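You operate a simulated robot arm through the tools that you are given. There is no shell and no other tool. Be economical: measure what you need, move in short steps, check, and stop when the job is done.

You are at the controls of a simulated two-armed robot. One attempt, no reset.

## Task
Wipe up the spill on the top of the blue table with the blue towel and put it back.

The check looks at the end state, three seconds after you hand in, the way a careful person would. Anything else that was tipped, shoved, dropped, spilled or broken makes it a failure. Flat cloth is picked up by pressing the open fingertips on it (5 to 10 N) and closing them slowly along it; thin cloth reads only 2 to 8 mm in the jaws.

## Robot
Two 6-joint arms with three-finger grippers on one trunk, on a base that drives. Base frame: it is fixed to the floor where the robot stands at the start and does not move with it; the origin is under the middle of the robot, x ahead of it, y to its left, z up; the surface under the hand at the start is at about z = 740. Readings come in mm, rad, newtons and seconds.
The left shoulder is at the start at [40, 148, 1289], the right one opposite. With the tool pointing down near the work surface each hand reaches from about 320 to 520 mm from the robot's upright axis, wherever it stands, measured 20 degrees to its own side. Payload 2.69 kg a hand.
The TCP of each hand is the grasp point between the finger pads, 29 mm short of the fingertips. In the tool frame z runs along the fingers and y along their closing line. The gripper opens to 120 mm. The gripper's body begins 78 mm behind the TCP.
Orientation is told as [roll, pitch, yaw] about the base's x, y, z axes, in that order, counted from this pose: with the fingers straight down and closing along the base's y, the tool's x points along the base's -x, its y along +y and its z along -z.

## Interface
- The arms move only by the tool send_rows. It takes "left_moves", "right_moves" or both (then of equal length, played together; a hand with none holds still); each is a list that holds one entry, the list of rows, each a list of 6 numbers: the shift along the base's x, y, z in m, then the turn, a rotation vector about the base's x, y, z in rad. In form: [[[tx, ty, tz, wx, wy, wz], ...]]. A call has 1 to 8 rows; each row shifts and turns the commanded pose from where the row before left it. "left_gripper" and "right_gripper" are, for a hand that has rows, the gripper command, from -1 (shut) to 1 (fully open), values between in proportion, set as the call begins (left out, the last holds). Rows are played at 5 a second. More than 50 mm and 0.15 rad between two rows, or a gripper value outside its range, and nothing of the call is played. A pose out of reach is approached as far as the arm can. The call stops where the force on the tool passes 40 N (or 10 N more than at its start, if that is more) or the arm is blocked; 0.2 s more then pass. The fingers move at their own pace and stop on an object; they squeeze with about 36 N. The grip force told is the motor's: it shows also when the fingers shut on nothing. Time passes only in rows, and 0.2 s behind the last, so rows that do not move let the fingers close. The reply holds the time, the measured pose of the TCP, the force on the tool along the base axes, the opening and the grip force, in the units named above and with some noise, with the torque about the TCP (base axes, N m) and any sound that the robot's microphone picked up, and new pictures: "pictures" is both (left out), scene, wrist or none (wrist: the cameras of the hands that moved).
- Cameras (640 x 400 px; columns grow to the right, rows downward): "scene" is now at [84.2, 23.6, 1485.2]; the picture's right is [0.32, -0.95, 0.00], its down [-0.81, -0.27, -0.52] and it looks along [0.50, 0.16, -0.85] (base axes); focal length 291 px, centre (320, 200). "left" rides on the left gripper at [63, 0, -104] in its tool frame; the picture's right is [0.00, 1.00, 0.00], its down [-0.83, 0.00, -0.56] and it looks along [-0.56, 0.00, 0.83] (tool axes); focal length 275 px, centre (320, 200). "right" rides on the right gripper at [63, 0, -104] in its tool frame; the picture's right is [0.00, 1.00, 0.00], its down [-0.83, 0.00, -0.56] and it looks along [-0.56, 0.00, 0.83] (tool axes); focal length 275 px, centre (320, 200). There is no depth. A picture from a camera that has moved, and an enlarged one, comes with that camera's place and axes in the base frame and with its lens.
- slide_trunk(by): slides the trunk up (or, below 0, down) by that many mm; the arms and the scene camera ride with it, the base frame stays. It gives what a move gives, with no picture.
- steer(legs): drives the robot by 1 to 6 legs, each [ahead, turn to the left] in mm and rad, along the robot's own axes; the way and the turn of a leg run together, so that a leg with both is an arc; at most 1500 mm and 3.142 rad a leg. The arms and the cameras ride along, it lands a little off, and it stops where it bumps. It gives what a move gives, and a new picture of the scene camera.
- aim_head(pan, tilt): turns the head with the scene camera to pan (to the left, within 1.501 rad either way) and tilt (down, from -0.506 to 1.204), counted from straight ahead of the robot. It gives what a move gives, and a new picture of the scene camera.
- enlarge(camera, box): a new picture of the part [left, top, right, bottom] of that camera's present view, enlarged. The clock stands still meanwhile.
- close_job(): hands the job in; it is judged then, once.

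Go step by step. Nothing tells you exact positions but the pictures and the camera data: compare them with the known pose of the tool, close in by small moves and look again before you grip or let go. The budget is 120 turns and 260 pictures, counting those below and the enlarged ones. Unless the task says otherwise, let go and move clear before handing in, and close with one line.

The tools are called after "Emit:" as a command line: name --argument value ..., lists and objects as JSON in quotes. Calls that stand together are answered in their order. send_rows: Moves the arms, as the interface text tells. Its arguments: {"type":"object","properties":{"left_moves":{"type":"array","items":{"type":"array","items":{"type":"array","items":{"type":"number"}}}},"left_gripper":{"type":"number"},"right_moves":{"type":"array","items":{"type":"array","items":{"type":"array","items":{"type":"number"}}}},"right_gripper":{"type":"number"},"pictures":{"type":"string","enum":["both","scene","wrist","none"]}},"required":[]} The other tools are called the same way: slide_trunk (by) slides the trunk up or down; steer (legs) drives the base; aim_head (pan, tilt) turns the head that bears the scene camera; enlarge (camera, box) takes an enlarged picture of a part of a camera's view; close_job () hands the job in.

At the start:

```text
time: 0.0
left_tool_pos: [444.1, 311.8, 923.2]
left_orientation: [0.0, 0.002, 0.0]
left_wrist_force: [0.3, 0.3, 0.3]
left_torque: [-0.01, -0.02, 0.03]
left_grip_width: 119.8
left_grip_force: 0.0
right_tool_pos: [532.1, -107.4, 983.0]
right_orientation: [-0.001, 0.001, -0.001]
right_wrist_force: [0.3, 0.3, -0.1]
right_torque: [0.01, 0.0, -0.01]
right_grip_width: 120.2
right_grip_force: 0.1
trunk travel left (down, up): [-416.0, 81.0]
robot x, y, heading: [-2.9, -1.5, -0.0]
head pan, tilt: [0.321, 1.021]
```

scene: 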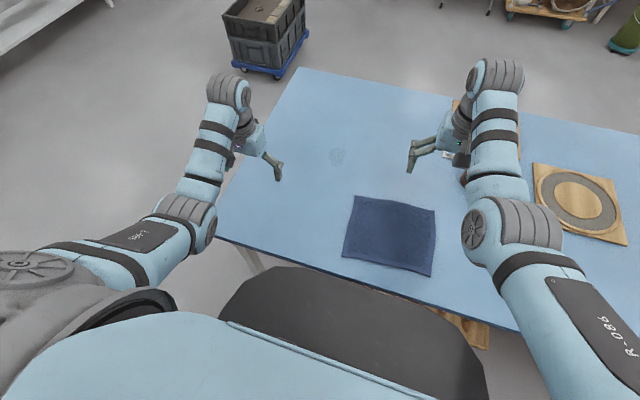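
right: 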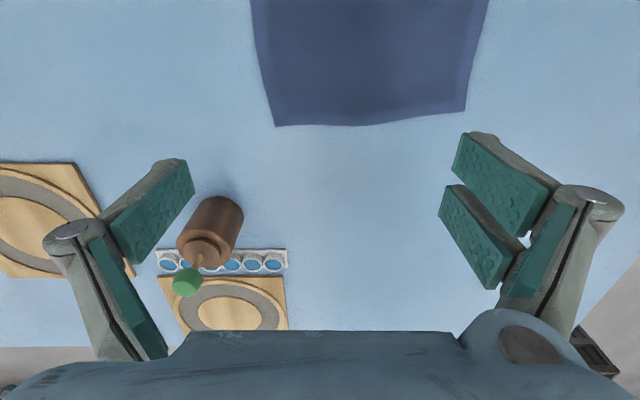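
left: 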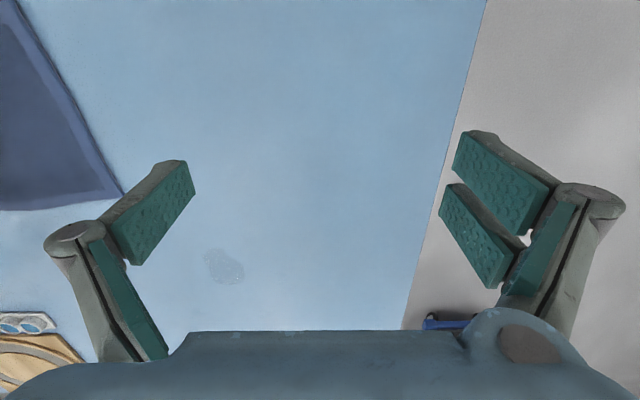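

The spill is a faint patch at about (698, 166) and the towel lies around (483, -60), roughly 200 x 240 mm. The spill looks beyond the reach from here, so I check the clearance between the robot and the table edge first, and enlarge the towel and spill.

Emit:
enlarge --camera "scene" --box '[300, 120, 480, 290]'

Emit:
aim_head --pan 0.0 --tilt 1.2

```text
2.35 times, centred on (390, 205) of scene
camera zoom: at [84.2, 23.6, 1485.2], right [0.32, -0.95, 0.0], down [-0.81, -0.27, -0.52], along [0.5, 0.16, -0.85], focal length 684 px, centre (155, 188)
```

zoom: 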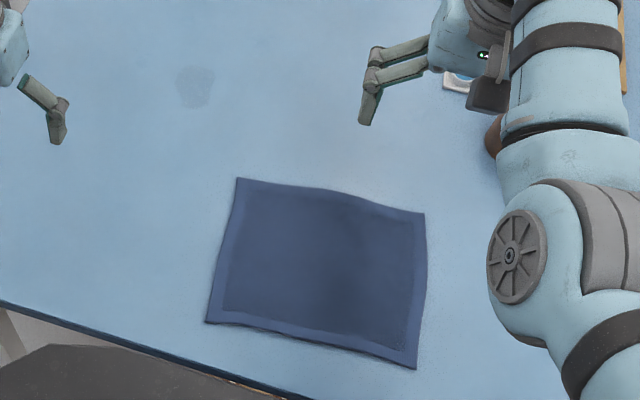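

```text
time: 0.8
left_tool_pos: [443.3, 311.5, 922.9]
left_orientation: [-0.002, 0.001, 0.001]
left_wrist_force: [1.0, -0.2, -0.1]
left_torque: [-0.02, 0.04, 0.03]
left_grip_width: 120.0
left_grip_force: 0.1
right_tool_pos: [531.4, -107.9, 983.6]
right_orientation: [0.001, 0.0, 0.0]
right_wrist_force: [-0.1, -0.3, -0.2]
right_torque: [0.0, -0.01, 0.02]
right_grip_width: 120.1
right_grip_force: 0.1
trunk travel left (down, up): [-416.0, 81.0]
robot x, y, heading: [-1.7, 0.6, 0.004]
head pan, tilt: [0.0, 1.201]
camera scene: at [75.3, 2.0, 1474.2], right [0.0, -1.0, 0.0], down [-0.93, 0.0, -0.36], along [0.36, 0.0, -0.93], focal length 291 px, centre (320, 200)
```

scene: 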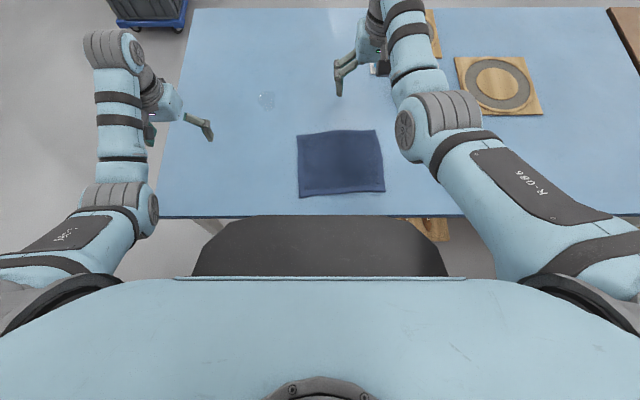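

The towel and spill are clear to see. I look closely at the dark base part in front of the robot against the table edge before deciding how to drive.

Emit:
enlarge --camera "scene" --box '[160, 180, 480, 300]'

Emit:
enlarge --camera "scene" --box '[180, 0, 460, 200]'

```text
2.00 times, centred on (320, 240) of scene
camera zoom: at [75.3, 2.0, 1474.2], right [0.0, -1.0, 0.0], down [-0.93, 0.0, -0.36], along [0.36, 0.0, -0.93], focal length 581 px, centre (320, 120)
```

zoom: 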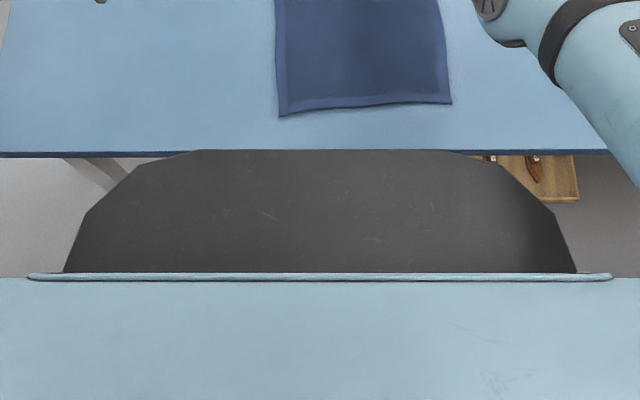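

```text
2.00 times, centred on (320, 100) of scene
camera zoom: at [75.3, 2.0, 1474.2], right [0.0, -1.0, 0.0], down [-0.93, 0.0, -0.36], along [0.36, 0.0, -0.93], focal length 581 px, centre (320, 400)
```

zoom: 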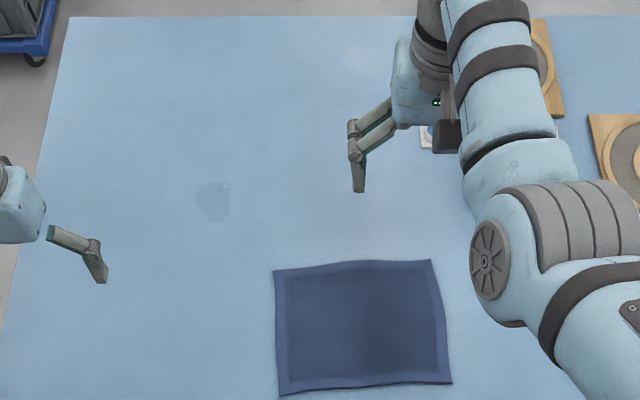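

I need to tell whether that dark shape is under the table or stands in front of its rim, so I enlarge its corner.

Emit:
enlarge --camera "scene" --box '[215, 195, 295, 245]'

Emit:
aim_head --pan 0.7 --tilt 1.2

```text
8.00 times, centred on (255, 220) of scene
camera zoom: at [75.3, 2.0, 1474.2], right [0.0, -1.0, 0.0], down [-0.93, 0.0, -0.36], along [0.36, 0.0, -0.93], focal length 2325 px, centre (840, 40)
```

zoom: 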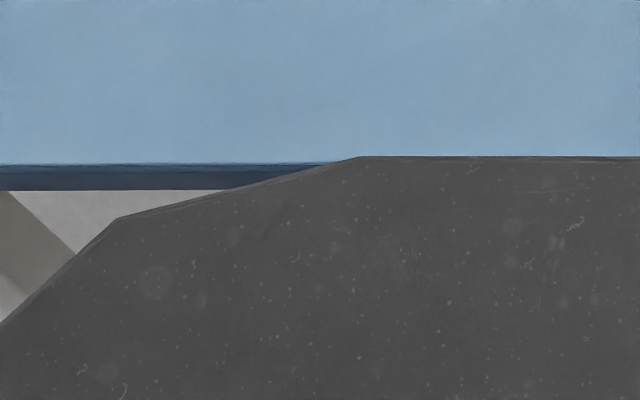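

```text
time: 1.9
left_tool_pos: [443.3, 311.2, 923.5]
left_orientation: [0.001, 0.0, 0.001]
left_wrist_force: [-0.2, 0.1, 0.4]
left_torque: [-0.01, 0.03, -0.02]
left_grip_width: 119.9
left_grip_force: 0.1
right_tool_pos: [531.9, -107.4, 983.6]
right_orientation: [0.001, 0.0, -0.001]
right_wrist_force: [0.3, 0.4, 0.0]
right_torque: [0.02, -0.01, 0.01]
right_grip_width: 119.9
right_grip_force: 0.0
trunk travel left (down, up): [-416.0, 81.0]
robot x, y, heading: [1.2, 3.7, 0.002]
head pan, tilt: [0.7, 1.201]
camera scene: at [62.1, 37.9, 1474.1], right [0.64, -0.77, 0.0], down [-0.71, -0.6, -0.36], along [0.28, 0.23, -0.93], focal length 291 px, centre (320, 200)
```

scene: 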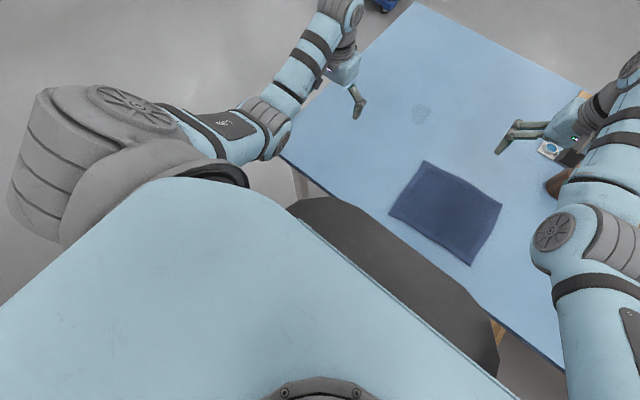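

The dark shape covers the rim, so it is the robot's own front at some height; parallax from this new view tells which. I enlarge the corner again.

Emit:
enlarge --camera "scene" --box '[280, 170, 440, 270]'

```text
4.00 times, centred on (360, 220) of scene
camera zoom: at [62.1, 37.9, 1474.1], right [0.64, -0.77, 0.0], down [-0.71, -0.6, -0.36], along [0.28, 0.23, -0.93], focal length 1163 px, centre (160, 120)
```

zoom: 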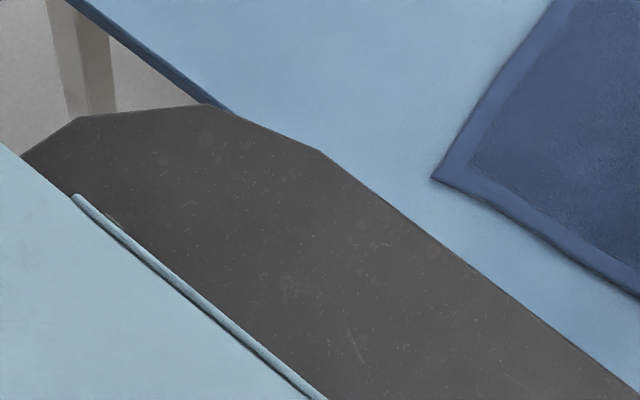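

The dark part is a ledge of the torso at z of about 1160, x up to about 180, so it clears the table; the base below is hidden. I use the left wrist camera to look from outside the table at the base's front.

Emit:
send_rows --left_moves '[[[-0.02, 0.03, 0.02, 0, 0, -0.145], [-0.02, 0.03, 0.02, 0, 0, -0.145], [-0.02, 0.03, 0.02, 0, 0, -0.145], [-0.02, 0.03, 0.02, 0, 0, -0.145], [-0.02, 0.03, 0, 0, 0, -0.145], [-0.02, 0.03, 0, 0, 0, -0.145], [-0.02, 0.02, 0, 0, 0, -0.145], [-0.02, 0.02, 0, 0, 0, -0.145]]]' --pictures "none"

Emit:
send_rows --left_moves '[[[0, 0, 0, 0, 0, -0.145], [0, 0, 0, 0, 0, -0.145], [0, 0, 0, 0, 0, -0.145], [0, 0, 0, 0, 0, -0.145]]]' --pictures "wrist"

```text
time: 3.7
left_tool_pos: [293.2, 543.4, 982.6]
left_orientation: [0.001, -0.001, -1.163]
left_wrist_force: [0.1, 1.1, -0.9]
left_torque: [0.01, 0.03, -0.01]
left_grip_width: 120.0
left_grip_force: 0.0
left hand out of reach, approached as far as the arm can: row 1, 2
right_tool_pos: [530.1, -107.5, 984.3]
right_orientation: [0.001, 0.002, 0.0]
right_wrist_force: [-0.5, 0.0, -0.6]
right_torque: [0.01, 0.01, -0.02]
right_grip_width: 120.2
right_grip_force: 0.1
trunk travel left (down, up): [-416.0, 81.0]
robot x, y, heading: [2.5, 2.7, -0.001]
head pan, tilt: [0.7, 1.201]
```

```text
time: 4.7
left_tool_pos: [293.4, 543.3, 982.2]
left_orientation: [0.0, 0.001, -1.744]
left_wrist_force: [0.0, 0.0, 0.6]
left_torque: [0.0, 0.0, 0.02]
left_grip_width: 119.8
left_grip_force: 0.1
right_tool_pos: [531.7, -107.4, 982.7]
right_orientation: [0.0, -0.001, -0.001]
right_wrist_force: [-0.1, 0.4, 0.0]
right_torque: [0.02, -0.02, 0.01]
right_grip_width: 119.9
right_grip_force: 0.0
trunk travel left (down, up): [-416.0, 81.0]
robot x, y, heading: [2.4, 1.7, -0.001]
head pan, tilt: [0.7, 1.201]
camera left: at [304.7, 604.6, 1087.2], right [0.98, -0.18, 0.0], down [-0.15, -0.82, 0.56], along [-0.1, -0.55, -0.83], focal length 275 px, centre (320, 200)
```

left: 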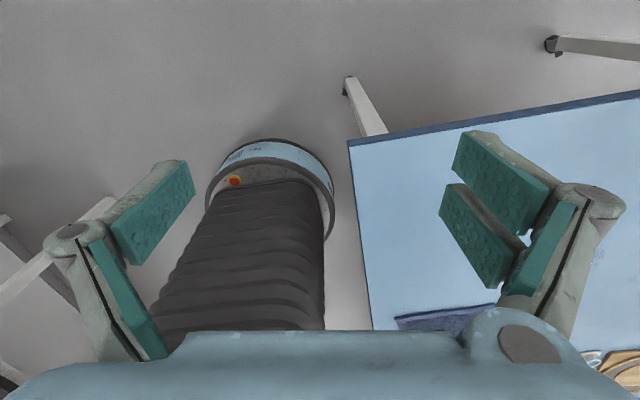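

The base is a low disc of about 250 mm radius that passes under the table, and the bellows column front is at about x = 200, so I can go ahead by about 80 mm and turn right, which brings the left shoulder nearer the spill. First I pull in and lift the right hand and turn the left hand back.

Emit:
send_rows --left_moves '[[[0, 0, 0, 0, 0, 0.145], [0, 0, 0, 0, 0, 0.145], [0, 0, 0, 0, 0, 0.145], [0, 0, 0, 0, 0, 0.145], [0, 0, 0, 0, 0, 0.145], [0, 0, 0, 0, 0, 0.145], [0, 0, 0.0, 0, 0, 0.145], [0, 0, 0, 0, 0, 0.145]]]' --right_moves '[[[-0.02, 0, 0.02, 0, 0, 0], [-0.02, 0, 0.02, 0, 0, 0], [-0.02, 0, 0.02, 0, 0, 0], [-0.02, 0, 0.02, 0, 0, 0], [-0.02, -0.01, 0.02, 0, 0, 0], [-0.02, -0.01, 0.02, 0, 0, 0], [-0.02, -0.01, 0.02, 0, 0, 0], [-0.02, -0.01, 0.02, 0, 0, 0]]]' --pictures "none"

Emit:
send_rows --left_moves '[[[0, -0.02, 0.01, 0, 0, 0.145], [0, -0.02, 0.01, 0, 0, 0.145], [0, -0.02, 0.01, 0, 0, 0.145], [0, -0.02, 0.01, 0, 0, 0.145]]]' --pictures "none"

Emit:
aim_head --pan 0.5 --tilt 1.0

```text
time: 6.5
left_tool_pos: [291.4, 544.2, 983.2]
left_orientation: [0.001, 0.001, -0.578]
left_wrist_force: [0.1, 0.1, -0.5]
left_torque: [0.0, 0.0, 0.01]
left_grip_width: 120.0
left_grip_force: 0.0
right_tool_pos: [532.6, -103.8, 1045.6]
right_orientation: [0.001, 0.001, -0.001]
right_wrist_force: [0.0, 0.5, -0.1]
right_torque: [-0.02, 0.0, 0.01]
right_grip_width: 119.7
right_grip_force: 0.0
right hand out of reach, approached as far as the arm can: row 2, 3, 4, 5, 6, 7, 8
trunk travel left (down, up): [-416.0, 81.0]
robot x, y, heading: [-2.1, 1.8, 0.0]
head pan, tilt: [0.7, 1.201]
```

```text
time: 7.5
left_tool_pos: [299.9, 453.6, 1020.0]
left_orientation: [-0.001, 0.0, 0.003]
left_wrist_force: [-0.3, -1.3, -0.1]
left_torque: [0.03, 0.0, 0.01]
left_grip_width: 120.1
left_grip_force: 0.1
left hand out of reach, approached as far as the arm can: row 1
right_tool_pos: [534.0, -104.1, 1046.6]
right_orientation: [0.0, 0.002, 0.001]
right_wrist_force: [0.1, 1.1, -0.3]
right_torque: [-0.04, -0.01, 0.01]
right_grip_width: 119.9
right_grip_force: 0.0
trunk travel left (down, up): [-416.0, 81.0]
robot x, y, heading: [0.1, -2.0, -0.003]
head pan, tilt: [0.7, 1.201]
```

```text
time: 8.2
left_tool_pos: [300.6, 454.1, 1018.8]
left_orientation: [0.0, 0.0, 0.001]
left_wrist_force: [0.1, 0.0, 0.0]
left_torque: [-0.02, 0.01, 0.02]
left_grip_width: 119.8
left_grip_force: 0.1
right_tool_pos: [534.3, -103.5, 1046.2]
right_orientation: [-0.001, -0.001, -0.002]
right_wrist_force: [0.2, 0.3, 0.0]
right_torque: [-0.02, 0.02, -0.03]
right_grip_width: 120.2
right_grip_force: 0.1
trunk travel left (down, up): [-416.0, 81.0]
robot x, y, heading: [0.5, 0.8, -0.001]
head pan, tilt: [0.499, 1.0]
camera scene: at [80.5, 35.4, 1486.7], right [0.48, -0.88, 0.0], down [-0.74, -0.4, -0.54], along [0.47, 0.26, -0.84], focal length 291 px, centre (320, 200)
```

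scene: 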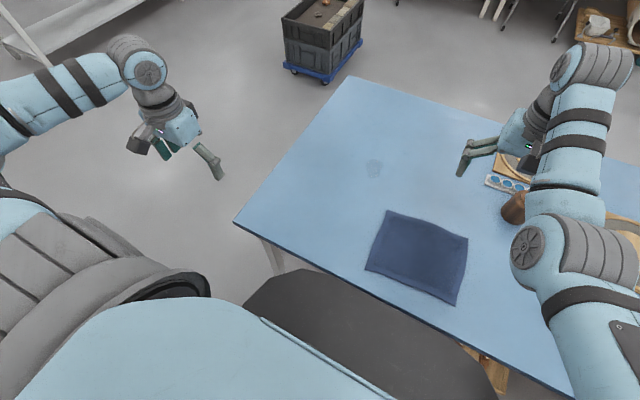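

The way is clear: hands are high, the base passes under the table. I drive ahead 80 mm and turn right 0.6 rad.

Emit:
steer --legs '[[80, 0], [0, -0.6]]'

Emit:
slide_trunk --by -150

Emit:
aim_head --pan 0.75 --tilt 0.95

```text
time: 10.9
left_tool_pos: [571.0, 207.2, 1026.0]
left_orientation: [0.004, -0.017, -0.608]
left_wrist_force: [-0.1, -0.5, -0.4]
left_torque: [0.0, -0.02, -0.01]
left_grip_width: 120.0
left_grip_force: 0.0
right_tool_pos: [444.2, -381.8, 1055.4]
right_orientation: [0.004, -0.017, -0.609]
right_wrist_force: [-0.3, 0.3, -1.0]
right_torque: [-0.01, 0.02, -0.01]
right_grip_width: 120.1
right_grip_force: 0.0
trunk travel left (down, up): [-416.0, 81.0]
robot x, y, heading: [83.5, -1.2, -0.604]
head pan, tilt: [0.499, 1.0]
camera scene: at [143.3, -6.5, 1488.0], right [-0.11, -0.99, 0.01], down [-0.83, 0.09, -0.55], along [0.55, -0.07, -0.83], focal length 291 px, centre (320, 200)
```

scene: 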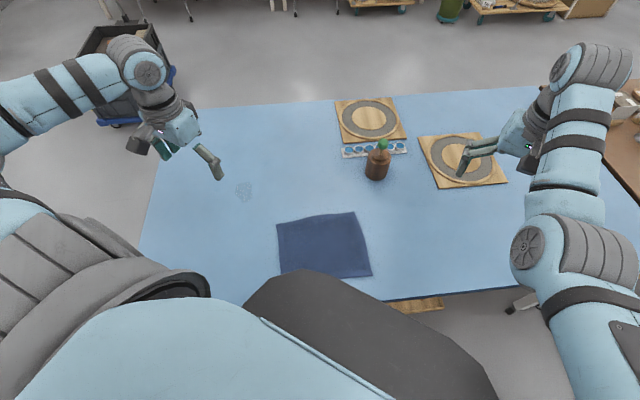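

```text
time: 12.7
left_tool_pos: [575.0, 199.3, 878.0]
left_orientation: [0.012, -0.012, -0.607]
left_wrist_force: [-0.1, -0.4, 0.0]
left_torque: [0.03, 0.01, -0.03]
left_grip_width: 120.1
left_grip_force: 0.0
right_tool_pos: [446.4, -390.1, 901.0]
right_orientation: [0.01, -0.013, -0.606]
right_wrist_force: [0.4, -0.1, -0.4]
right_torque: [0.01, 0.03, -0.01]
right_grip_width: 120.1
right_grip_force: 0.0
trunk travel left (down, up): [-266.0, 231.0]
robot x, y, heading: [78.1, 0.2, -0.605]
head pan, tilt: [0.499, 1.0]
```

```text
time: 13.5
left_tool_pos: [574.3, 199.4, 876.7]
left_orientation: [0.009, -0.013, -0.609]
left_wrist_force: [-0.3, 0.0, -0.1]
left_torque: [0.03, 0.0, -0.02]
left_grip_width: 119.9
left_grip_force: 0.1
right_tool_pos: [447.1, -389.9, 901.3]
right_orientation: [0.009, -0.014, -0.609]
right_wrist_force: [0.1, -0.2, 0.3]
right_torque: [-0.02, -0.01, 0.03]
right_grip_width: 120.2
right_grip_force: 0.1
trunk travel left (down, up): [-266.0, 231.0]
robot x, y, heading: [78.7, 0.8, -0.607]
head pan, tilt: [0.75, 0.949]
camera scene: at [149.2, -0.7, 1341.5], right [0.14, -0.99, 0.0], down [-0.8, -0.11, -0.59], along [0.59, 0.08, -0.8], focal length 291 px, centre (320, 200)
```

scene: 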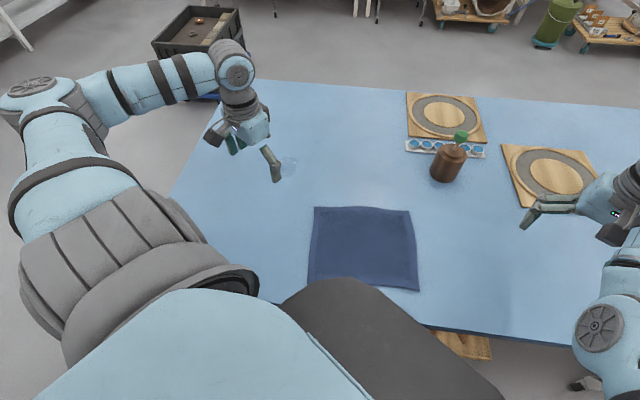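

Everything is clear and nothing was touched. I test whether the left hand reaches over the spill and look at it with the wrist camera.

Emit:
send_rows --left_moves '[[[0.03, -0.01, 0, 0, 0, 0], [0.03, -0.01, 0, 0, 0, 0], [0.03, -0.01, 0, 0, 0, 0], [0.03, -0.005, 0, 0, 0, 0], [0, 0, -0.02, 0, 0, 0], [0, 0, -0.02, 0, 0, 0]]]'

```text
time: 14.9
left_tool_pos: [695.9, 174.5, 826.1]
left_orientation: [0.008, -0.011, -0.611]
left_wrist_force: [0.0, 0.0, 1.0]
left_torque: [-0.02, 0.01, 0.03]
left_grip_width: 119.9
left_grip_force: 0.0
left hand out of reach, approached as far as the arm can: row 3
right_tool_pos: [447.6, -389.8, 900.1]
right_orientation: [0.008, -0.011, -0.609]
right_wrist_force: [0.5, 0.6, 0.1]
right_torque: [0.02, -0.03, 0.02]
right_grip_width: 120.1
right_grip_force: 0.0
trunk travel left (down, up): [-266.0, 231.0]
robot x, y, heading: [77.1, -1.0, -0.614]
head pan, tilt: [0.75, 0.949]
camera scene: at [149.4, -0.1, 1341.5], right [0.14, -0.99, 0.0], down [-0.8, -0.12, -0.59], along [0.59, 0.08, -0.8], focal length 291 px, centre (320, 200)
camera left: at [643.4, 210.3, 930.6], right [0.58, 0.82, 0.01], down [0.67, -0.48, 0.57], along [0.47, -0.32, -0.82], focal length 275 px, centre (320, 200)
```

scene: 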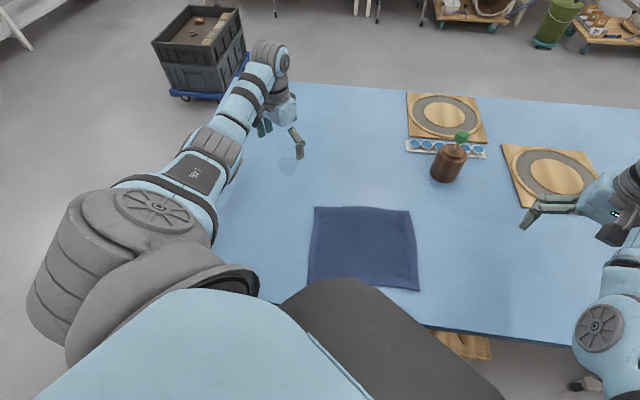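
left: 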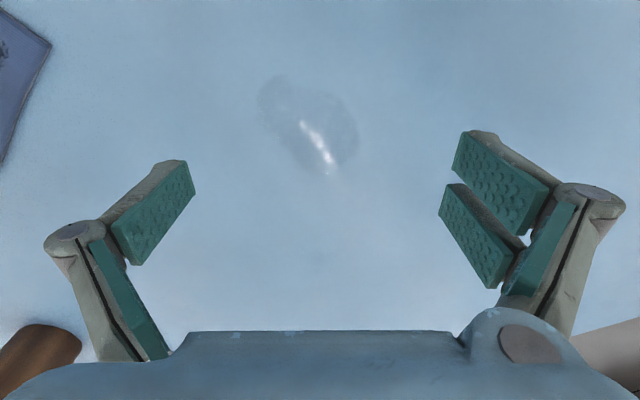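

The reach is good: the hand is nearly over the spill at (693, 167). Now I move the left hand above the towel's centre at about (480, -55), narrowing the jaws.

Emit:
send_rows --left_moves '[[[-0.01, -0.01, 0.03, 0, 0, 0], [-0.03, -0.033, 0, 0, 0, 0], [-0.03, -0.033, 0, 0, 0, 0], [-0.03, -0.033, 0, 0, 0, 0], [-0.03, -0.033, 0, 0, 0, 0], [-0.03, -0.033, 0, 0, 0, 0], [-0.03, -0.033, 0, 0, 0, 0], [-0.026, -0.022, -0.02, 0, 0, 0]]]' --left_gripper -0.2

```text
time: 16.3
left_tool_pos: [573.8, 62.8, 767.7]
left_orientation: [0.018, -0.02, -0.607]
left_wrist_force: [-0.2, 1.8, 15.0]
left_torque: [0.55, 0.04, -0.08]
left_grip_width: 54.1
left_grip_force: 2.4
left hand out of reach, approached as far as the arm can: row 2, 3, 4, 5, 6, 7
right_tool_pos: [447.8, -389.1, 901.1]
right_orientation: [0.009, -0.008, -0.608]
right_wrist_force: [0.1, -0.3, -0.9]
right_torque: [-0.01, -0.01, 0.0]
right_grip_width: 120.4
right_grip_force: 0.1
trunk travel left (down, up): [-266.0, 231.0]
robot x, y, heading: [79.0, 0.0, -0.609]
head pan, tilt: [0.75, 0.949]
stopped in row 7 (left hand): the force on the tool passed its limit at 74 N (the readings are from after the stop); the commanded pose is now the measured one
camera scene: at [150.4, -1.1, 1341.6], right [0.14, -0.99, 0.0], down [-0.8, -0.12, -0.59], along [0.59, 0.08, -0.81], focal length 291 px, centre (320, 200)
camera left: at [522.0, 99.2, 871.0], right [0.57, 0.82, 0.02], down [0.67, -0.48, 0.57], along [0.48, -0.32, -0.82], focal length 275 px, centre (320, 200)
```

scene: 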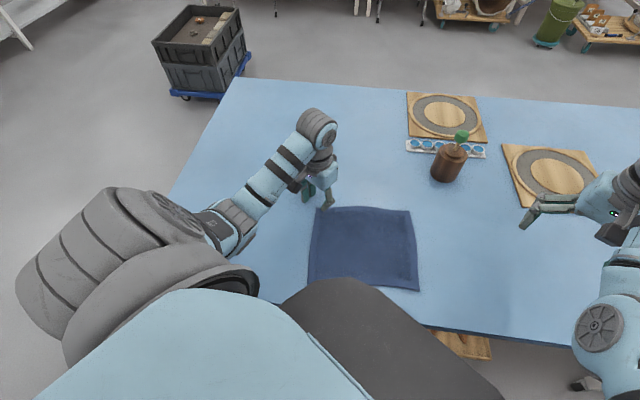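
left: 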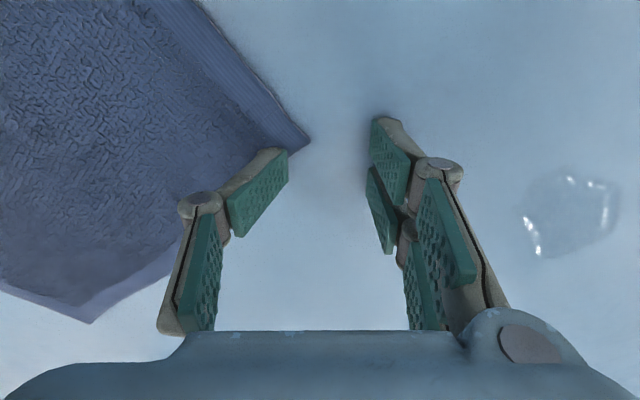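

The arm could not follow the way at that height and sank onto the bare table at the towel's corner; nothing was moved. I raise the trunk back so that the towel lies within the normal reach, then approach in small steps.

Emit:
slide_trunk --by 150

Emit:
send_rows --left_moves '[[[-0.02, -0.025, -0.02, 0, 0, 0], [-0.02, -0.025, -0.02, 0, 0, 0]]]' --pictures "none"

```text
time: 18.0
left_tool_pos: [574.0, 64.1, 916.2]
left_orientation: [0.014, -0.019, -0.608]
left_wrist_force: [0.2, 0.1, -0.4]
left_torque: [0.01, -0.03, 0.03]
left_grip_width: 47.9
left_grip_force: 0.0
right_tool_pos: [446.1, -389.5, 1051.4]
right_orientation: [0.006, -0.011, -0.607]
right_wrist_force: [0.2, 0.5, -0.2]
right_torque: [-0.01, -0.04, -0.02]
right_grip_width: 120.5
right_grip_force: 0.0
trunk travel left (down, up): [-416.0, 81.0]
robot x, y, heading: [80.7, -3.9, -0.606]
head pan, tilt: [0.75, 0.949]
```

```text
time: 18.6
left_tool_pos: [533.7, 11.2, 874.4]
left_orientation: [0.014, -0.02, -0.61]
left_wrist_force: [0.4, -0.9, 0.3]
left_torque: [0.03, -0.01, 0.01]
left_grip_width: 48.0
left_grip_force: 0.0
right_tool_pos: [447.1, -389.2, 1051.6]
right_orientation: [0.007, -0.01, -0.608]
right_wrist_force: [0.9, -0.2, 1.1]
right_torque: [-0.02, -0.03, 0.04]
right_grip_width: 120.0
right_grip_force: 0.2
trunk travel left (down, up): [-416.0, 81.0]
robot x, y, heading: [79.3, -5.2, -0.611]
head pan, tilt: [0.75, 0.949]
```

That follows well. I continue to above the towel's centre, still clear of it.

Emit:
send_rows --left_moves '[[[-0.018, -0.022, -0.025, 0, 0, 0], [-0.018, -0.022, -0.02, 0, 0, 0], [-0.018, -0.022, -0.015, 0, 0, 0]]]'

```text
time: 19.4
left_tool_pos: [480.0, -56.8, 814.8]
left_orientation: [0.015, -0.018, -0.609]
left_wrist_force: [-0.5, -0.2, -0.1]
left_torque: [0.0, -0.03, 0.06]
left_grip_width: 48.2
left_grip_force: 0.1
right_tool_pos: [448.0, -388.3, 1051.3]
right_orientation: [0.008, -0.011, -0.608]
right_wrist_force: [0.9, 0.3, -0.7]
right_torque: [0.01, 0.01, -0.01]
right_grip_width: 120.0
right_grip_force: 0.0
trunk travel left (down, up): [-416.0, 81.0]
robot x, y, heading: [80.5, -4.6, -0.607]
head pan, tilt: [0.75, 0.949]
camera scene: at [148.6, -0.9, 1491.4], right [0.14, -0.99, 0.0], down [-0.8, -0.12, -0.59], along [0.59, 0.08, -0.81], focal length 291 px, centre (320, 200)
camera left: at [427.1, -20.6, 918.8], right [0.57, 0.82, 0.01], down [0.67, -0.48, 0.57], along [0.47, -0.32, -0.82], focal length 275 px, centre (320, 200)
```

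scene: 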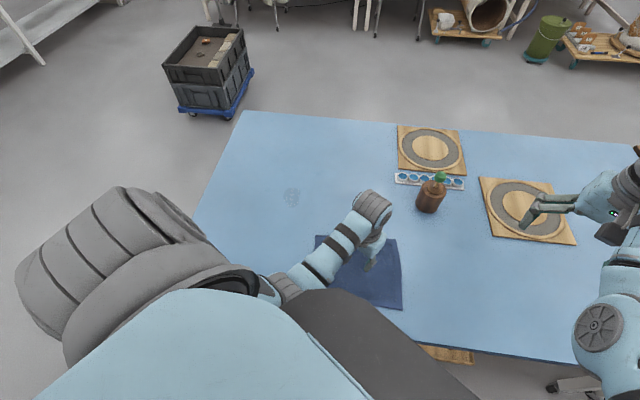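
left: 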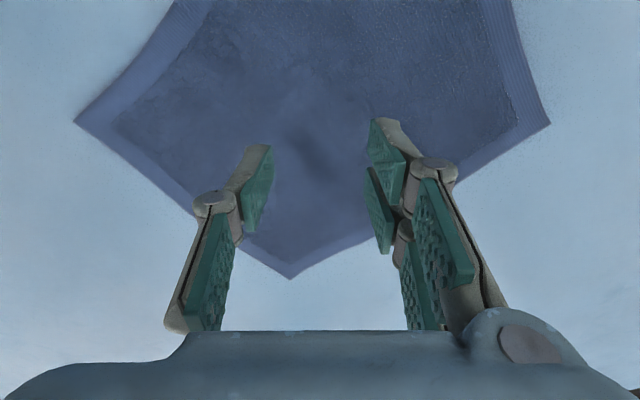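

The jaws are above the towel's middle, open by 48 mm. I go down in small steps until the tips press lightly.

Emit:
send_rows --left_moves '[[[0, 0, -0.02, 0, 0, 0], [0, 0, -0.015, 0, 0, 0], [0, 0, -0.004, 0, 0, 0], [0, 0, -0.003, 0, 0, 0]]]' --pictures "none"

```text
time: 20.4
left_tool_pos: [482.0, -54.1, 773.0]
left_orientation: [0.014, -0.018, -0.608]
left_wrist_force: [0.8, -0.5, 0.2]
left_torque: [-0.01, 0.03, 0.0]
left_grip_width: 47.9
left_grip_force: 0.1
right_tool_pos: [447.0, -387.6, 1051.1]
right_orientation: [0.006, -0.01, -0.605]
right_wrist_force: [-0.6, -0.4, 0.0]
right_torque: [0.03, 0.0, 0.0]
right_grip_width: 120.0
right_grip_force: 0.1
trunk travel left (down, up): [-416.0, 81.0]
robot x, y, heading: [78.6, -3.7, -0.609]
head pan, tilt: [0.75, 0.949]
```

Emit:
send_rows --left_moves '[[[0, 0, -0.002, 0, 0, 0], [0, 0, -0.002, 0, 0, 0]]]' --pictures "none"

```text
time: 21.0
left_tool_pos: [483.2, -53.2, 769.7]
left_orientation: [0.013, -0.024, -0.609]
left_wrist_force: [1.6, -3.2, 23.6]
left_torque: [0.11, -0.04, -0.01]
left_grip_width: 48.7
left_grip_force: 0.1
right_tool_pos: [447.6, -388.2, 1051.4]
right_orientation: [0.008, -0.01, -0.607]
right_wrist_force: [0.4, 0.0, 0.3]
right_torque: [-0.01, 0.0, 0.01]
right_grip_width: 120.0
right_grip_force: 0.0
trunk travel left (down, up): [-416.0, 81.0]
robot x, y, heading: [79.0, 3.0, -0.609]
head pan, tilt: [0.75, 0.949]
```

The tips press at 24 N, a little too hard; I ease off by 1.5 mm and begin closing slowly.

Emit:
send_rows --left_moves '[[[0, 0, -0.0, 0, 0, 0], [0, 0, 0.0015, 0, 0, 0]]]' --left_gripper -0.3 --pictures "none"

Emit:
send_rows --left_moves '[[[0, 0, 0, 0, 0, 0], [0, 0, 0, 0, 0, 0]]]' --left_gripper -0.45 --pictures "wrist"

```text
time: 21.6
left_tool_pos: [481.1, -52.5, 768.8]
left_orientation: [0.014, -0.018, -0.608]
left_wrist_force: [-0.1, 1.6, 15.6]
left_torque: [0.12, -0.02, 0.05]
left_grip_width: 40.0
left_grip_force: 5.5
right_tool_pos: [447.2, -388.3, 1051.5]
right_orientation: [0.005, -0.011, -0.608]
right_wrist_force: [0.2, -0.2, 0.1]
right_torque: [-0.05, 0.01, 0.03]
right_grip_width: 119.7
right_grip_force: 0.1
trunk travel left (down, up): [-416.0, 81.0]
robot x, y, heading: [77.5, -2.6, -0.611]
head pan, tilt: [0.75, 0.949]
```

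```text
time: 22.2
left_tool_pos: [482.0, -52.2, 770.0]
left_orientation: [0.013, -0.017, -0.607]
left_wrist_force: [-0.1, 1.1, 12.5]
left_torque: [0.07, 0.01, 0.03]
left_grip_width: 29.8
left_grip_force: 5.1
right_tool_pos: [447.2, -388.0, 1050.9]
right_orientation: [0.007, -0.012, -0.609]
right_wrist_force: [-0.6, 0.3, -0.3]
right_torque: [-0.02, -0.01, 0.03]
right_grip_width: 120.2
right_grip_force: 0.0
trunk travel left (down, up): [-416.0, 81.0]
robot x, y, heading: [79.1, -1.6, -0.606]
head pan, tilt: [0.75, 0.949]
camera left: at [428.8, -16.6, 873.3], right [0.57, 0.82, 0.01], down [0.67, -0.48, 0.57], along [0.47, -0.32, -0.82], focal length 275 px, centre (320, 200)
```

left: 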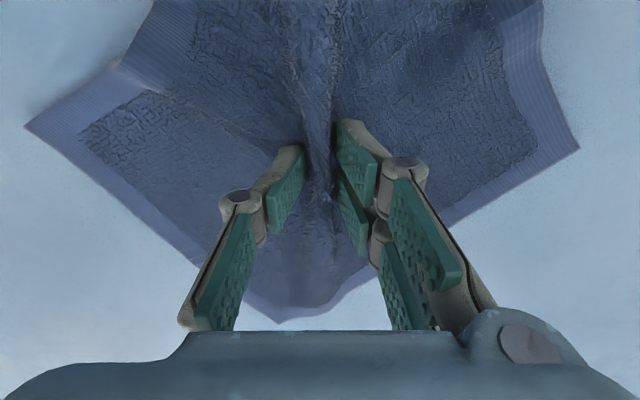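

The cloth bunches up nicely between the fingers. I close on in slow steps.

Emit:
send_rows --left_moves '[[[0, 0, 0.0005, 0, 0, 0], [0, 0, 0, 0, 0, 0]]]' --left_gripper -0.65 --pictures "none"

Emit:
send_rows --left_moves '[[[0, 0, 0, 0, 0, 0], [0, 0, 0, 0, 0, 0]]]' --left_gripper -0.85 --pictures "none"

Emit:
send_rows --left_moves '[[[0, 0, 0, 0, 0, 0], [0, 0, 0, 0, 0, 0], [0, 0, 0, 0, 0, 0]]]' --left_gripper -1

```text
time: 22.8
left_tool_pos: [482.3, -52.2, 770.9]
left_orientation: [0.013, -0.019, -0.609]
left_wrist_force: [-1.5, 0.9, 8.7]
left_torque: [0.04, 0.04, 0.01]
left_grip_width: 20.0
left_grip_force: 0.0
right_tool_pos: [447.0, -387.8, 1050.6]
right_orientation: [0.007, -0.012, -0.607]
right_wrist_force: [0.6, -0.8, -0.2]
right_torque: [-0.02, 0.0, -0.03]
right_grip_width: 119.7
right_grip_force: 0.0
trunk travel left (down, up): [-416.0, 81.0]
robot x, y, heading: [77.9, 0.0, -0.607]
head pan, tilt: [0.75, 0.949]
```

```text
time: 23.4
left_tool_pos: [482.3, -52.3, 771.0]
left_orientation: [0.012, -0.018, -0.607]
left_wrist_force: [0.2, 0.4, 3.0]
left_torque: [0.03, 0.02, 0.0]
left_grip_width: 8.9
left_grip_force: 0.0
right_tool_pos: [447.5, -387.8, 1052.2]
right_orientation: [0.008, -0.012, -0.607]
right_wrist_force: [-0.3, -0.1, 0.2]
right_torque: [0.01, 0.0, -0.01]
right_grip_width: 119.7
right_grip_force: 0.0
trunk travel left (down, up): [-416.0, 81.0]
robot x, y, heading: [79.6, -1.8, -0.608]
head pan, tilt: [0.75, 0.949]
```

```text
time: 24.2
left_tool_pos: [482.5, -52.9, 771.3]
left_orientation: [0.013, -0.017, -0.608]
left_wrist_force: [-0.6, 0.4, 1.6]
left_torque: [-0.05, 0.07, 0.0]
left_grip_width: 4.5
left_grip_force: 33.3
right_tool_pos: [447.3, -388.1, 1051.2]
right_orientation: [0.005, -0.011, -0.608]
right_wrist_force: [0.6, 0.3, 0.3]
right_torque: [-0.01, -0.02, 0.0]
right_grip_width: 120.2
right_grip_force: 0.0
trunk travel left (down, up): [-416.0, 81.0]
robot x, y, heading: [78.0, -3.7, -0.607]
head pan, tilt: [0.75, 0.949]
camera scene: at [149.5, -0.7, 1491.3], right [0.14, -0.99, 0.0], down [-0.8, -0.12, -0.59], along [0.59, 0.08, -0.81], focal length 291 px, centre (320, 200)
camera left: at [429.2, -17.0, 874.5], right [0.57, 0.82, 0.01], down [0.67, -0.48, 0.57], along [0.47, -0.32, -0.82], focal length 275 px, centre (320, 200)
```

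scene: 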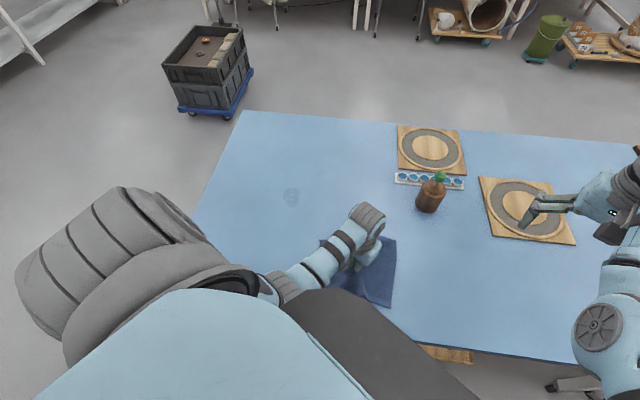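
left: 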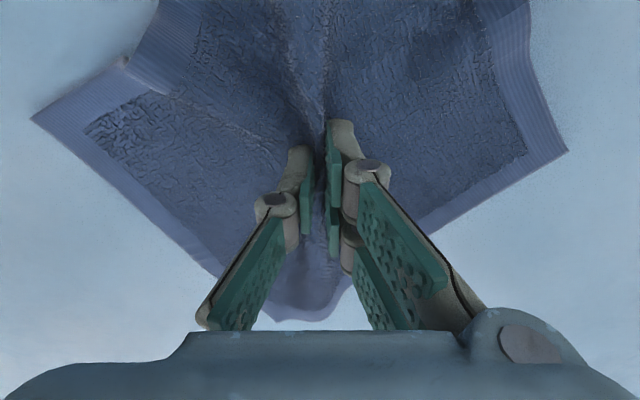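

The cloth is held (4.5 mm). I lift it 5 mm and drag it a third of the way toward the spill, watching how the towel follows.

Emit:
send_rows --left_moves '[[[0, 0, 0.006, 0, 0, 0], [0.02, 0.021, 0, 0, 0, 0], [0.02, 0.021, 0, 0, 0, 0], [0.02, 0.021, 0, 0, 0, 0]]]'

```text
time: 25.2
left_tool_pos: [544.5, 10.5, 775.6]
left_orientation: [0.011, -0.02, -0.606]
left_wrist_force: [-0.6, -0.7, 0.0]
left_torque: [-0.05, 0.03, 0.0]
left_grip_width: 4.4
left_grip_force: 33.4
right_tool_pos: [448.7, -387.4, 1051.2]
right_orientation: [0.004, -0.011, -0.606]
right_wrist_force: [0.4, -0.5, -0.7]
right_torque: [0.0, -0.03, -0.01]
right_grip_width: 119.7
right_grip_force: 0.1
trunk travel left (down, up): [-416.0, 81.0]
robot x, y, heading: [78.0, -5.1, -0.612]
head pan, tilt: [0.75, 0.949]
camera scene: at [149.7, -0.7, 1491.3], right [0.14, -0.99, 0.0], down [-0.8, -0.12, -0.59], along [0.59, 0.08, -0.81], focal length 291 px, centre (320, 200)
camera left: at [490.4, 46.3, 879.4], right [0.57, 0.82, 0.01], down [0.67, -0.48, 0.57], along [0.47, -0.32, -0.82], focal length 275 px, centre (320, 200)
```

scene: 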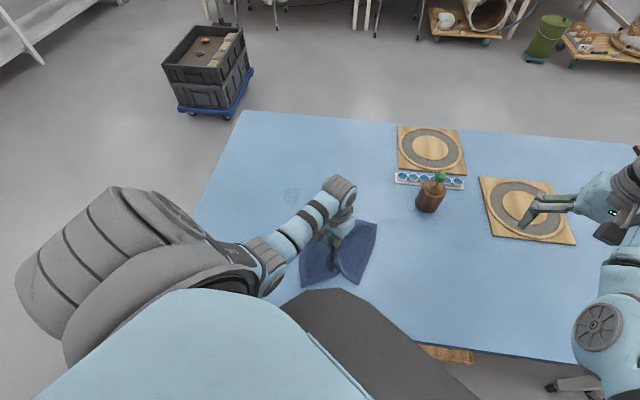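
left: 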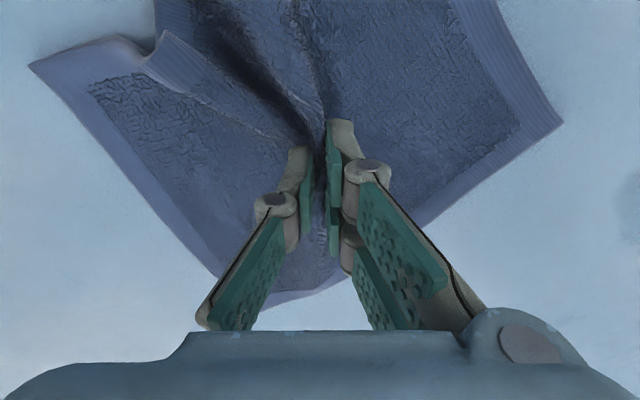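

The towel follows nicely, nearly flat. On toward the spill in the same way.

Emit:
send_rows --left_moves '[[[0.02, 0.021, 0, 0, 0, 0], [0.02, 0.021, 0, 0, 0, 0], [0.02, 0.021, 0, 0, 0, 0], [0.02, 0.021, 0, 0, 0, 0]]]' --pictures "wrist"

```text
time: 26.2
left_tool_pos: [623.9, 97.0, 779.4]
left_orientation: [0.012, -0.017, -0.606]
left_wrist_force: [0.1, -0.3, -0.5]
left_torque: [-0.05, 0.08, 0.01]
left_grip_width: 4.4
left_grip_force: 33.4
right_tool_pos: [448.5, -388.0, 1050.0]
right_orientation: [0.003, -0.01, -0.608]
right_wrist_force: [0.2, -0.6, -0.5]
right_torque: [0.01, 0.0, 0.02]
right_grip_width: 119.9
right_grip_force: 0.1
trunk travel left (down, up): [-416.0, 81.0]
robot x, y, heading: [75.0, -3.2, -0.605]
head pan, tilt: [0.75, 0.949]
camera left: at [571.1, 132.8, 882.9], right [0.57, 0.82, 0.01], down [0.67, -0.48, 0.57], along [0.47, -0.32, -0.82], focal length 275 px, centre (320, 200)
```

left: 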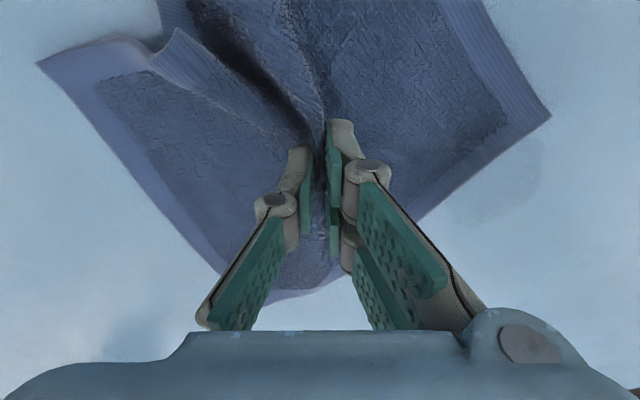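

The leading edge is just reaching the spill. I go on at a slightly lower height so that the towel's middle comes over the spill.

Emit:
send_rows --left_moves '[[[0.02, 0.02, -0.001, 0, 0, 0], [0.02, 0.02, -0.001, 0, 0, 0], [0.02, 0.018, -0.001, 0, 0, 0], [0.012, 0.015, -0.001, 0, 0, 0]]]'

```text
time: 27.2
left_tool_pos: [672.7, 157.5, 781.6]
left_orientation: [0.011, -0.018, -0.608]
left_wrist_force: [-0.3, -0.7, -0.2]
left_torque: [-0.07, 0.02, 0.0]
left_grip_width: 4.5
left_grip_force: 33.1
left hand out of reach, approached as far as the arm can: row 3, 4
right_tool_pos: [448.6, -389.3, 1051.8]
right_orientation: [0.004, -0.008, -0.607]
right_wrist_force: [-0.1, -0.3, 0.2]
right_torque: [0.02, -0.04, 0.02]
right_grip_width: 120.0
right_grip_force: 0.0
trunk travel left (down, up): [-416.0, 81.0]
robot x, y, heading: [77.3, -3.0, -0.607]
head pan, tilt: [0.75, 0.949]
camera scene: at [150.0, -0.9, 1491.2], right [0.14, -0.99, 0.0], down [-0.8, -0.12, -0.59], along [0.59, 0.08, -0.81], focal length 291 px, centre (320, 200)
camera left: at [619.3, 194.4, 885.1], right [0.58, 0.82, 0.01], down [0.67, -0.48, 0.57], along [0.47, -0.32, -0.82], focal length 275 px, centre (320, 200)
```

scene: 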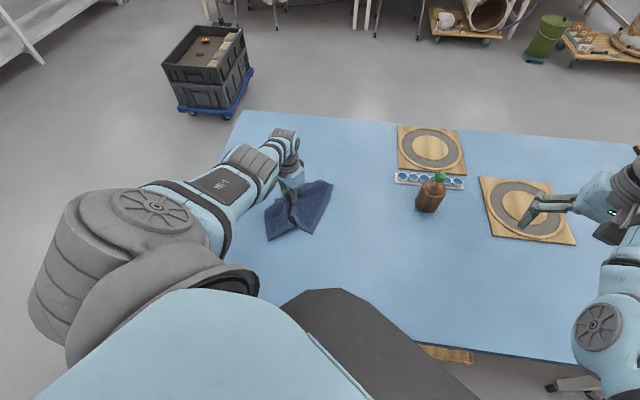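
left: 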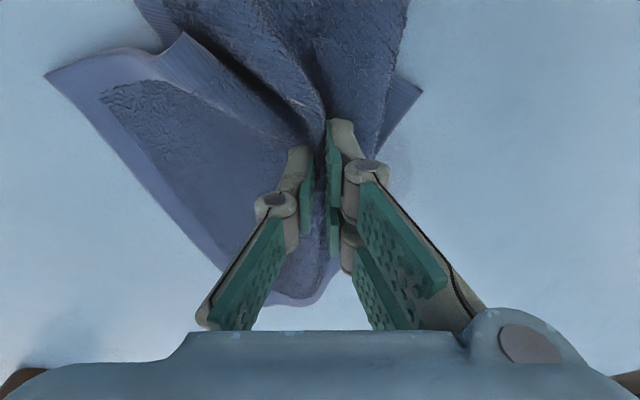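

The arm is at its far limit at this trunk height, just short of the spill's middle. I lower the trunk in small steps while raising the hand by as much, so the towel stays on the table.

Emit:
send_rows --left_moves '[[[-0.005, -0.003, 0.015, 0, 0, 0], [0, 0, 0.015, 0, 0, 0]]]' --pictures "none"

Emit:
slide_trunk --by -30

Emit:
send_rows --left_moves '[[[0, 0, 0.015, 0, 0, 0], [0, 0, 0.015, 0, 0, 0]]]' --pictures "none"

Emit:
slide_trunk --by -30

```text
time: 27.8
left_tool_pos: [667.2, 155.6, 808.8]
left_orientation: [0.011, -0.018, -0.608]
left_wrist_force: [-0.2, 0.4, 0.2]
left_torque: [-0.05, 0.01, 0.03]
left_grip_width: 4.4
left_grip_force: 33.4
right_tool_pos: [448.9, -388.8, 1051.5]
right_orientation: [0.004, -0.008, -0.607]
right_wrist_force: [0.5, -0.4, 0.9]
right_torque: [0.01, 0.03, -0.02]
right_grip_width: 120.0
right_grip_force: 0.2
trunk travel left (down, up): [-416.0, 81.0]
robot x, y, heading: [80.7, -2.1, -0.613]
head pan, tilt: [0.75, 0.949]
```

```text
time: 28.6
left_tool_pos: [668.1, 154.6, 778.4]
left_orientation: [0.015, -0.016, -0.608]
left_wrist_force: [-0.3, 0.5, -0.2]
left_torque: [-0.02, 0.0, 0.01]
left_grip_width: 4.6
left_grip_force: 33.3
right_tool_pos: [449.2, -390.1, 1018.4]
right_orientation: [0.009, -0.009, -0.608]
right_wrist_force: [0.6, -0.6, 0.2]
right_torque: [0.01, 0.01, 0.0]
right_grip_width: 120.4
right_grip_force: 0.0
trunk travel left (down, up): [-386.0, 111.0]
robot x, y, heading: [78.8, -2.1, -0.609]
head pan, tilt: [0.75, 0.949]
```

```text
time: 29.2
left_tool_pos: [668.0, 153.8, 810.9]
left_orientation: [0.014, -0.016, -0.608]
left_wrist_force: [0.3, 1.0, 0.0]
left_torque: [-0.03, 0.01, 0.02]
left_grip_width: 4.6
left_grip_force: 33.2
right_tool_pos: [449.9, -390.2, 1019.8]
right_orientation: [0.006, -0.008, -0.607]
right_wrist_force: [-0.3, -0.8, 0.2]
right_torque: [-0.03, 0.03, 0.03]
right_grip_width: 119.9
right_grip_force: 0.0
trunk travel left (down, up): [-386.0, 111.0]
robot x, y, heading: [78.1, -4.1, -0.61]
head pan, tilt: [0.75, 0.949]
```

```text
time: 29.9
left_tool_pos: [668.0, 153.6, 780.5]
left_orientation: [0.014, -0.018, -0.608]
left_wrist_force: [0.0, 1.4, -1.0]
left_torque: [-0.04, 0.05, 0.02]
left_grip_width: 4.6
left_grip_force: 33.1
right_tool_pos: [450.2, -389.6, 988.4]
right_orientation: [0.007, -0.008, -0.607]
right_wrist_force: [1.1, -0.3, -0.2]
right_torque: [0.02, 0.01, 0.0]
right_grip_width: 119.7
right_grip_force: 0.0
trunk travel left (down, up): [-356.0, 141.0]
robot x, y, heading: [76.3, -6.9, -0.611]
head pan, tilt: [0.75, 0.949]
```

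This works well. One more step, then I bring the towel's middle over the spill.

Emit:
send_rows --left_moves '[[[0, 0, 0.015, 0, 0, 0], [0, 0, 0.015, 0, 0, 0]]]' --pictures "none"

Emit:
slide_trunk --by -30

Emit:
send_rows --left_moves '[[[0.013, 0.007, -0.003, 0, 0, 0], [0.012, 0.006, -0.003, 0, 0, 0]]]'

```text
time: 30.5
left_tool_pos: [669.1, 154.3, 810.7]
left_orientation: [0.012, -0.017, -0.609]
left_wrist_force: [-0.4, 0.1, -0.6]
left_torque: [-0.04, 0.03, -0.03]
left_grip_width: 4.5
left_grip_force: 33.5
right_tool_pos: [449.8, -389.4, 989.3]
right_orientation: [0.006, -0.007, -0.608]
right_wrist_force: [-0.8, 0.3, 0.6]
right_torque: [0.0, 0.0, 0.04]
right_grip_width: 120.0
right_grip_force: 0.1
trunk travel left (down, up): [-356.0, 141.0]
robot x, y, heading: [74.3, -9.3, -0.607]
head pan, tilt: [0.75, 0.949]
```

```text
time: 31.3
left_tool_pos: [667.7, 154.1, 781.2]
left_orientation: [0.013, -0.016, -0.608]
left_wrist_force: [0.3, 0.0, -0.4]
left_torque: [-0.02, 0.06, -0.02]
left_grip_width: 4.6
left_grip_force: 32.8
right_tool_pos: [450.3, -391.5, 959.2]
right_orientation: [0.008, -0.008, -0.607]
right_wrist_force: [0.4, -0.4, -0.7]
right_torque: [-0.02, -0.01, 0.02]
right_grip_width: 120.2
right_grip_force: 0.0
trunk travel left (down, up): [-326.0, 171.0]
robot x, y, heading: [79.7, -2.4, -0.609]
head pan, tilt: [0.75, 0.949]
```

```text
time: 31.9
left_tool_pos: [692.6, 165.9, 776.1]
left_orientation: [0.016, -0.015, -0.607]
left_wrist_force: [-0.7, -0.2, 1.9]
left_torque: [-0.03, 0.06, -0.02]
left_grip_width: 4.5
left_grip_force: 32.7
right_tool_pos: [450.0, -389.7, 958.6]
right_orientation: [0.007, -0.007, -0.606]
right_wrist_force: [0.3, 0.5, -0.6]
right_torque: [0.01, -0.01, 0.02]
right_grip_width: 120.1
right_grip_force: 0.0
trunk travel left (down, up): [-326.0, 171.0]
robot x, y, heading: [77.9, -7.2, -0.606]
head pan, tilt: [0.75, 0.949]
camera scene: at [151.7, -5.0, 1400.5], right [0.14, -0.99, 0.0], down [-0.8, -0.12, -0.59], along [0.58, 0.08, -0.81], focal length 291 px, centre (320, 200)
camera left: at [640.7, 201.3, 879.8], right [0.57, 0.82, 0.01], down [0.67, -0.48, 0.57], along [0.47, -0.32, -0.82], focal length 275 px, centre (320, 200)
```

scene: 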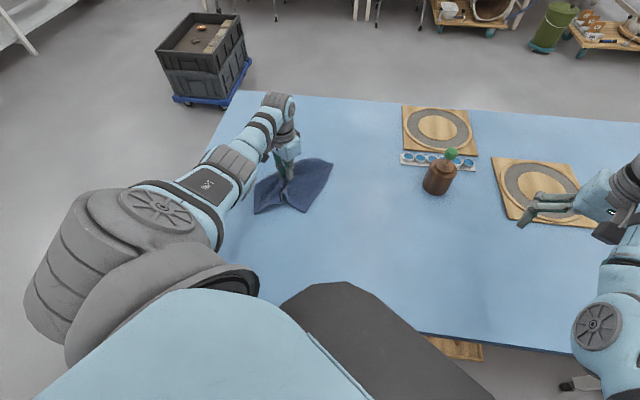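
left: 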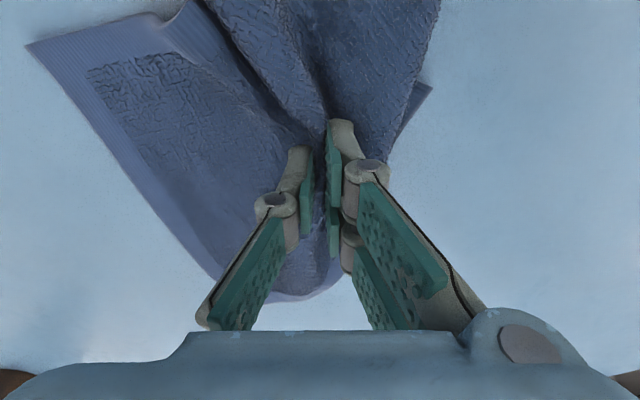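

The towel's middle is over the spill. I press down lightly and then rub in strokes.

Emit:
send_rows --left_moves '[[[0, 0, -0.003, 0, 0, 0], [0, 0, -0.0015, 0, 0, 0], [0.01, 0.0, 0, 0, 0, 0], [0.01, 0.0, 0, 0, 0, 0]]]' --pictures "none"

```text
time: 32.9
left_tool_pos: [714.3, 166.1, 771.5]
left_orientation: [0.015, -0.019, -0.609]
left_wrist_force: [-10.5, -0.5, 29.2]
left_torque: [0.21, 0.12, 0.07]
left_grip_width: 4.2
left_grip_force: 32.5
right_tool_pos: [450.3, -388.6, 959.4]
right_orientation: [0.006, -0.01, -0.608]
right_wrist_force: [0.5, 0.0, 0.5]
right_torque: [0.02, 0.0, -0.03]
right_grip_width: 120.2
right_grip_force: 0.0
trunk travel left (down, up): [-326.0, 171.0]
robot x, y, heading: [77.1, -6.5, -0.609]
head pan, tilt: [0.75, 0.949]
```

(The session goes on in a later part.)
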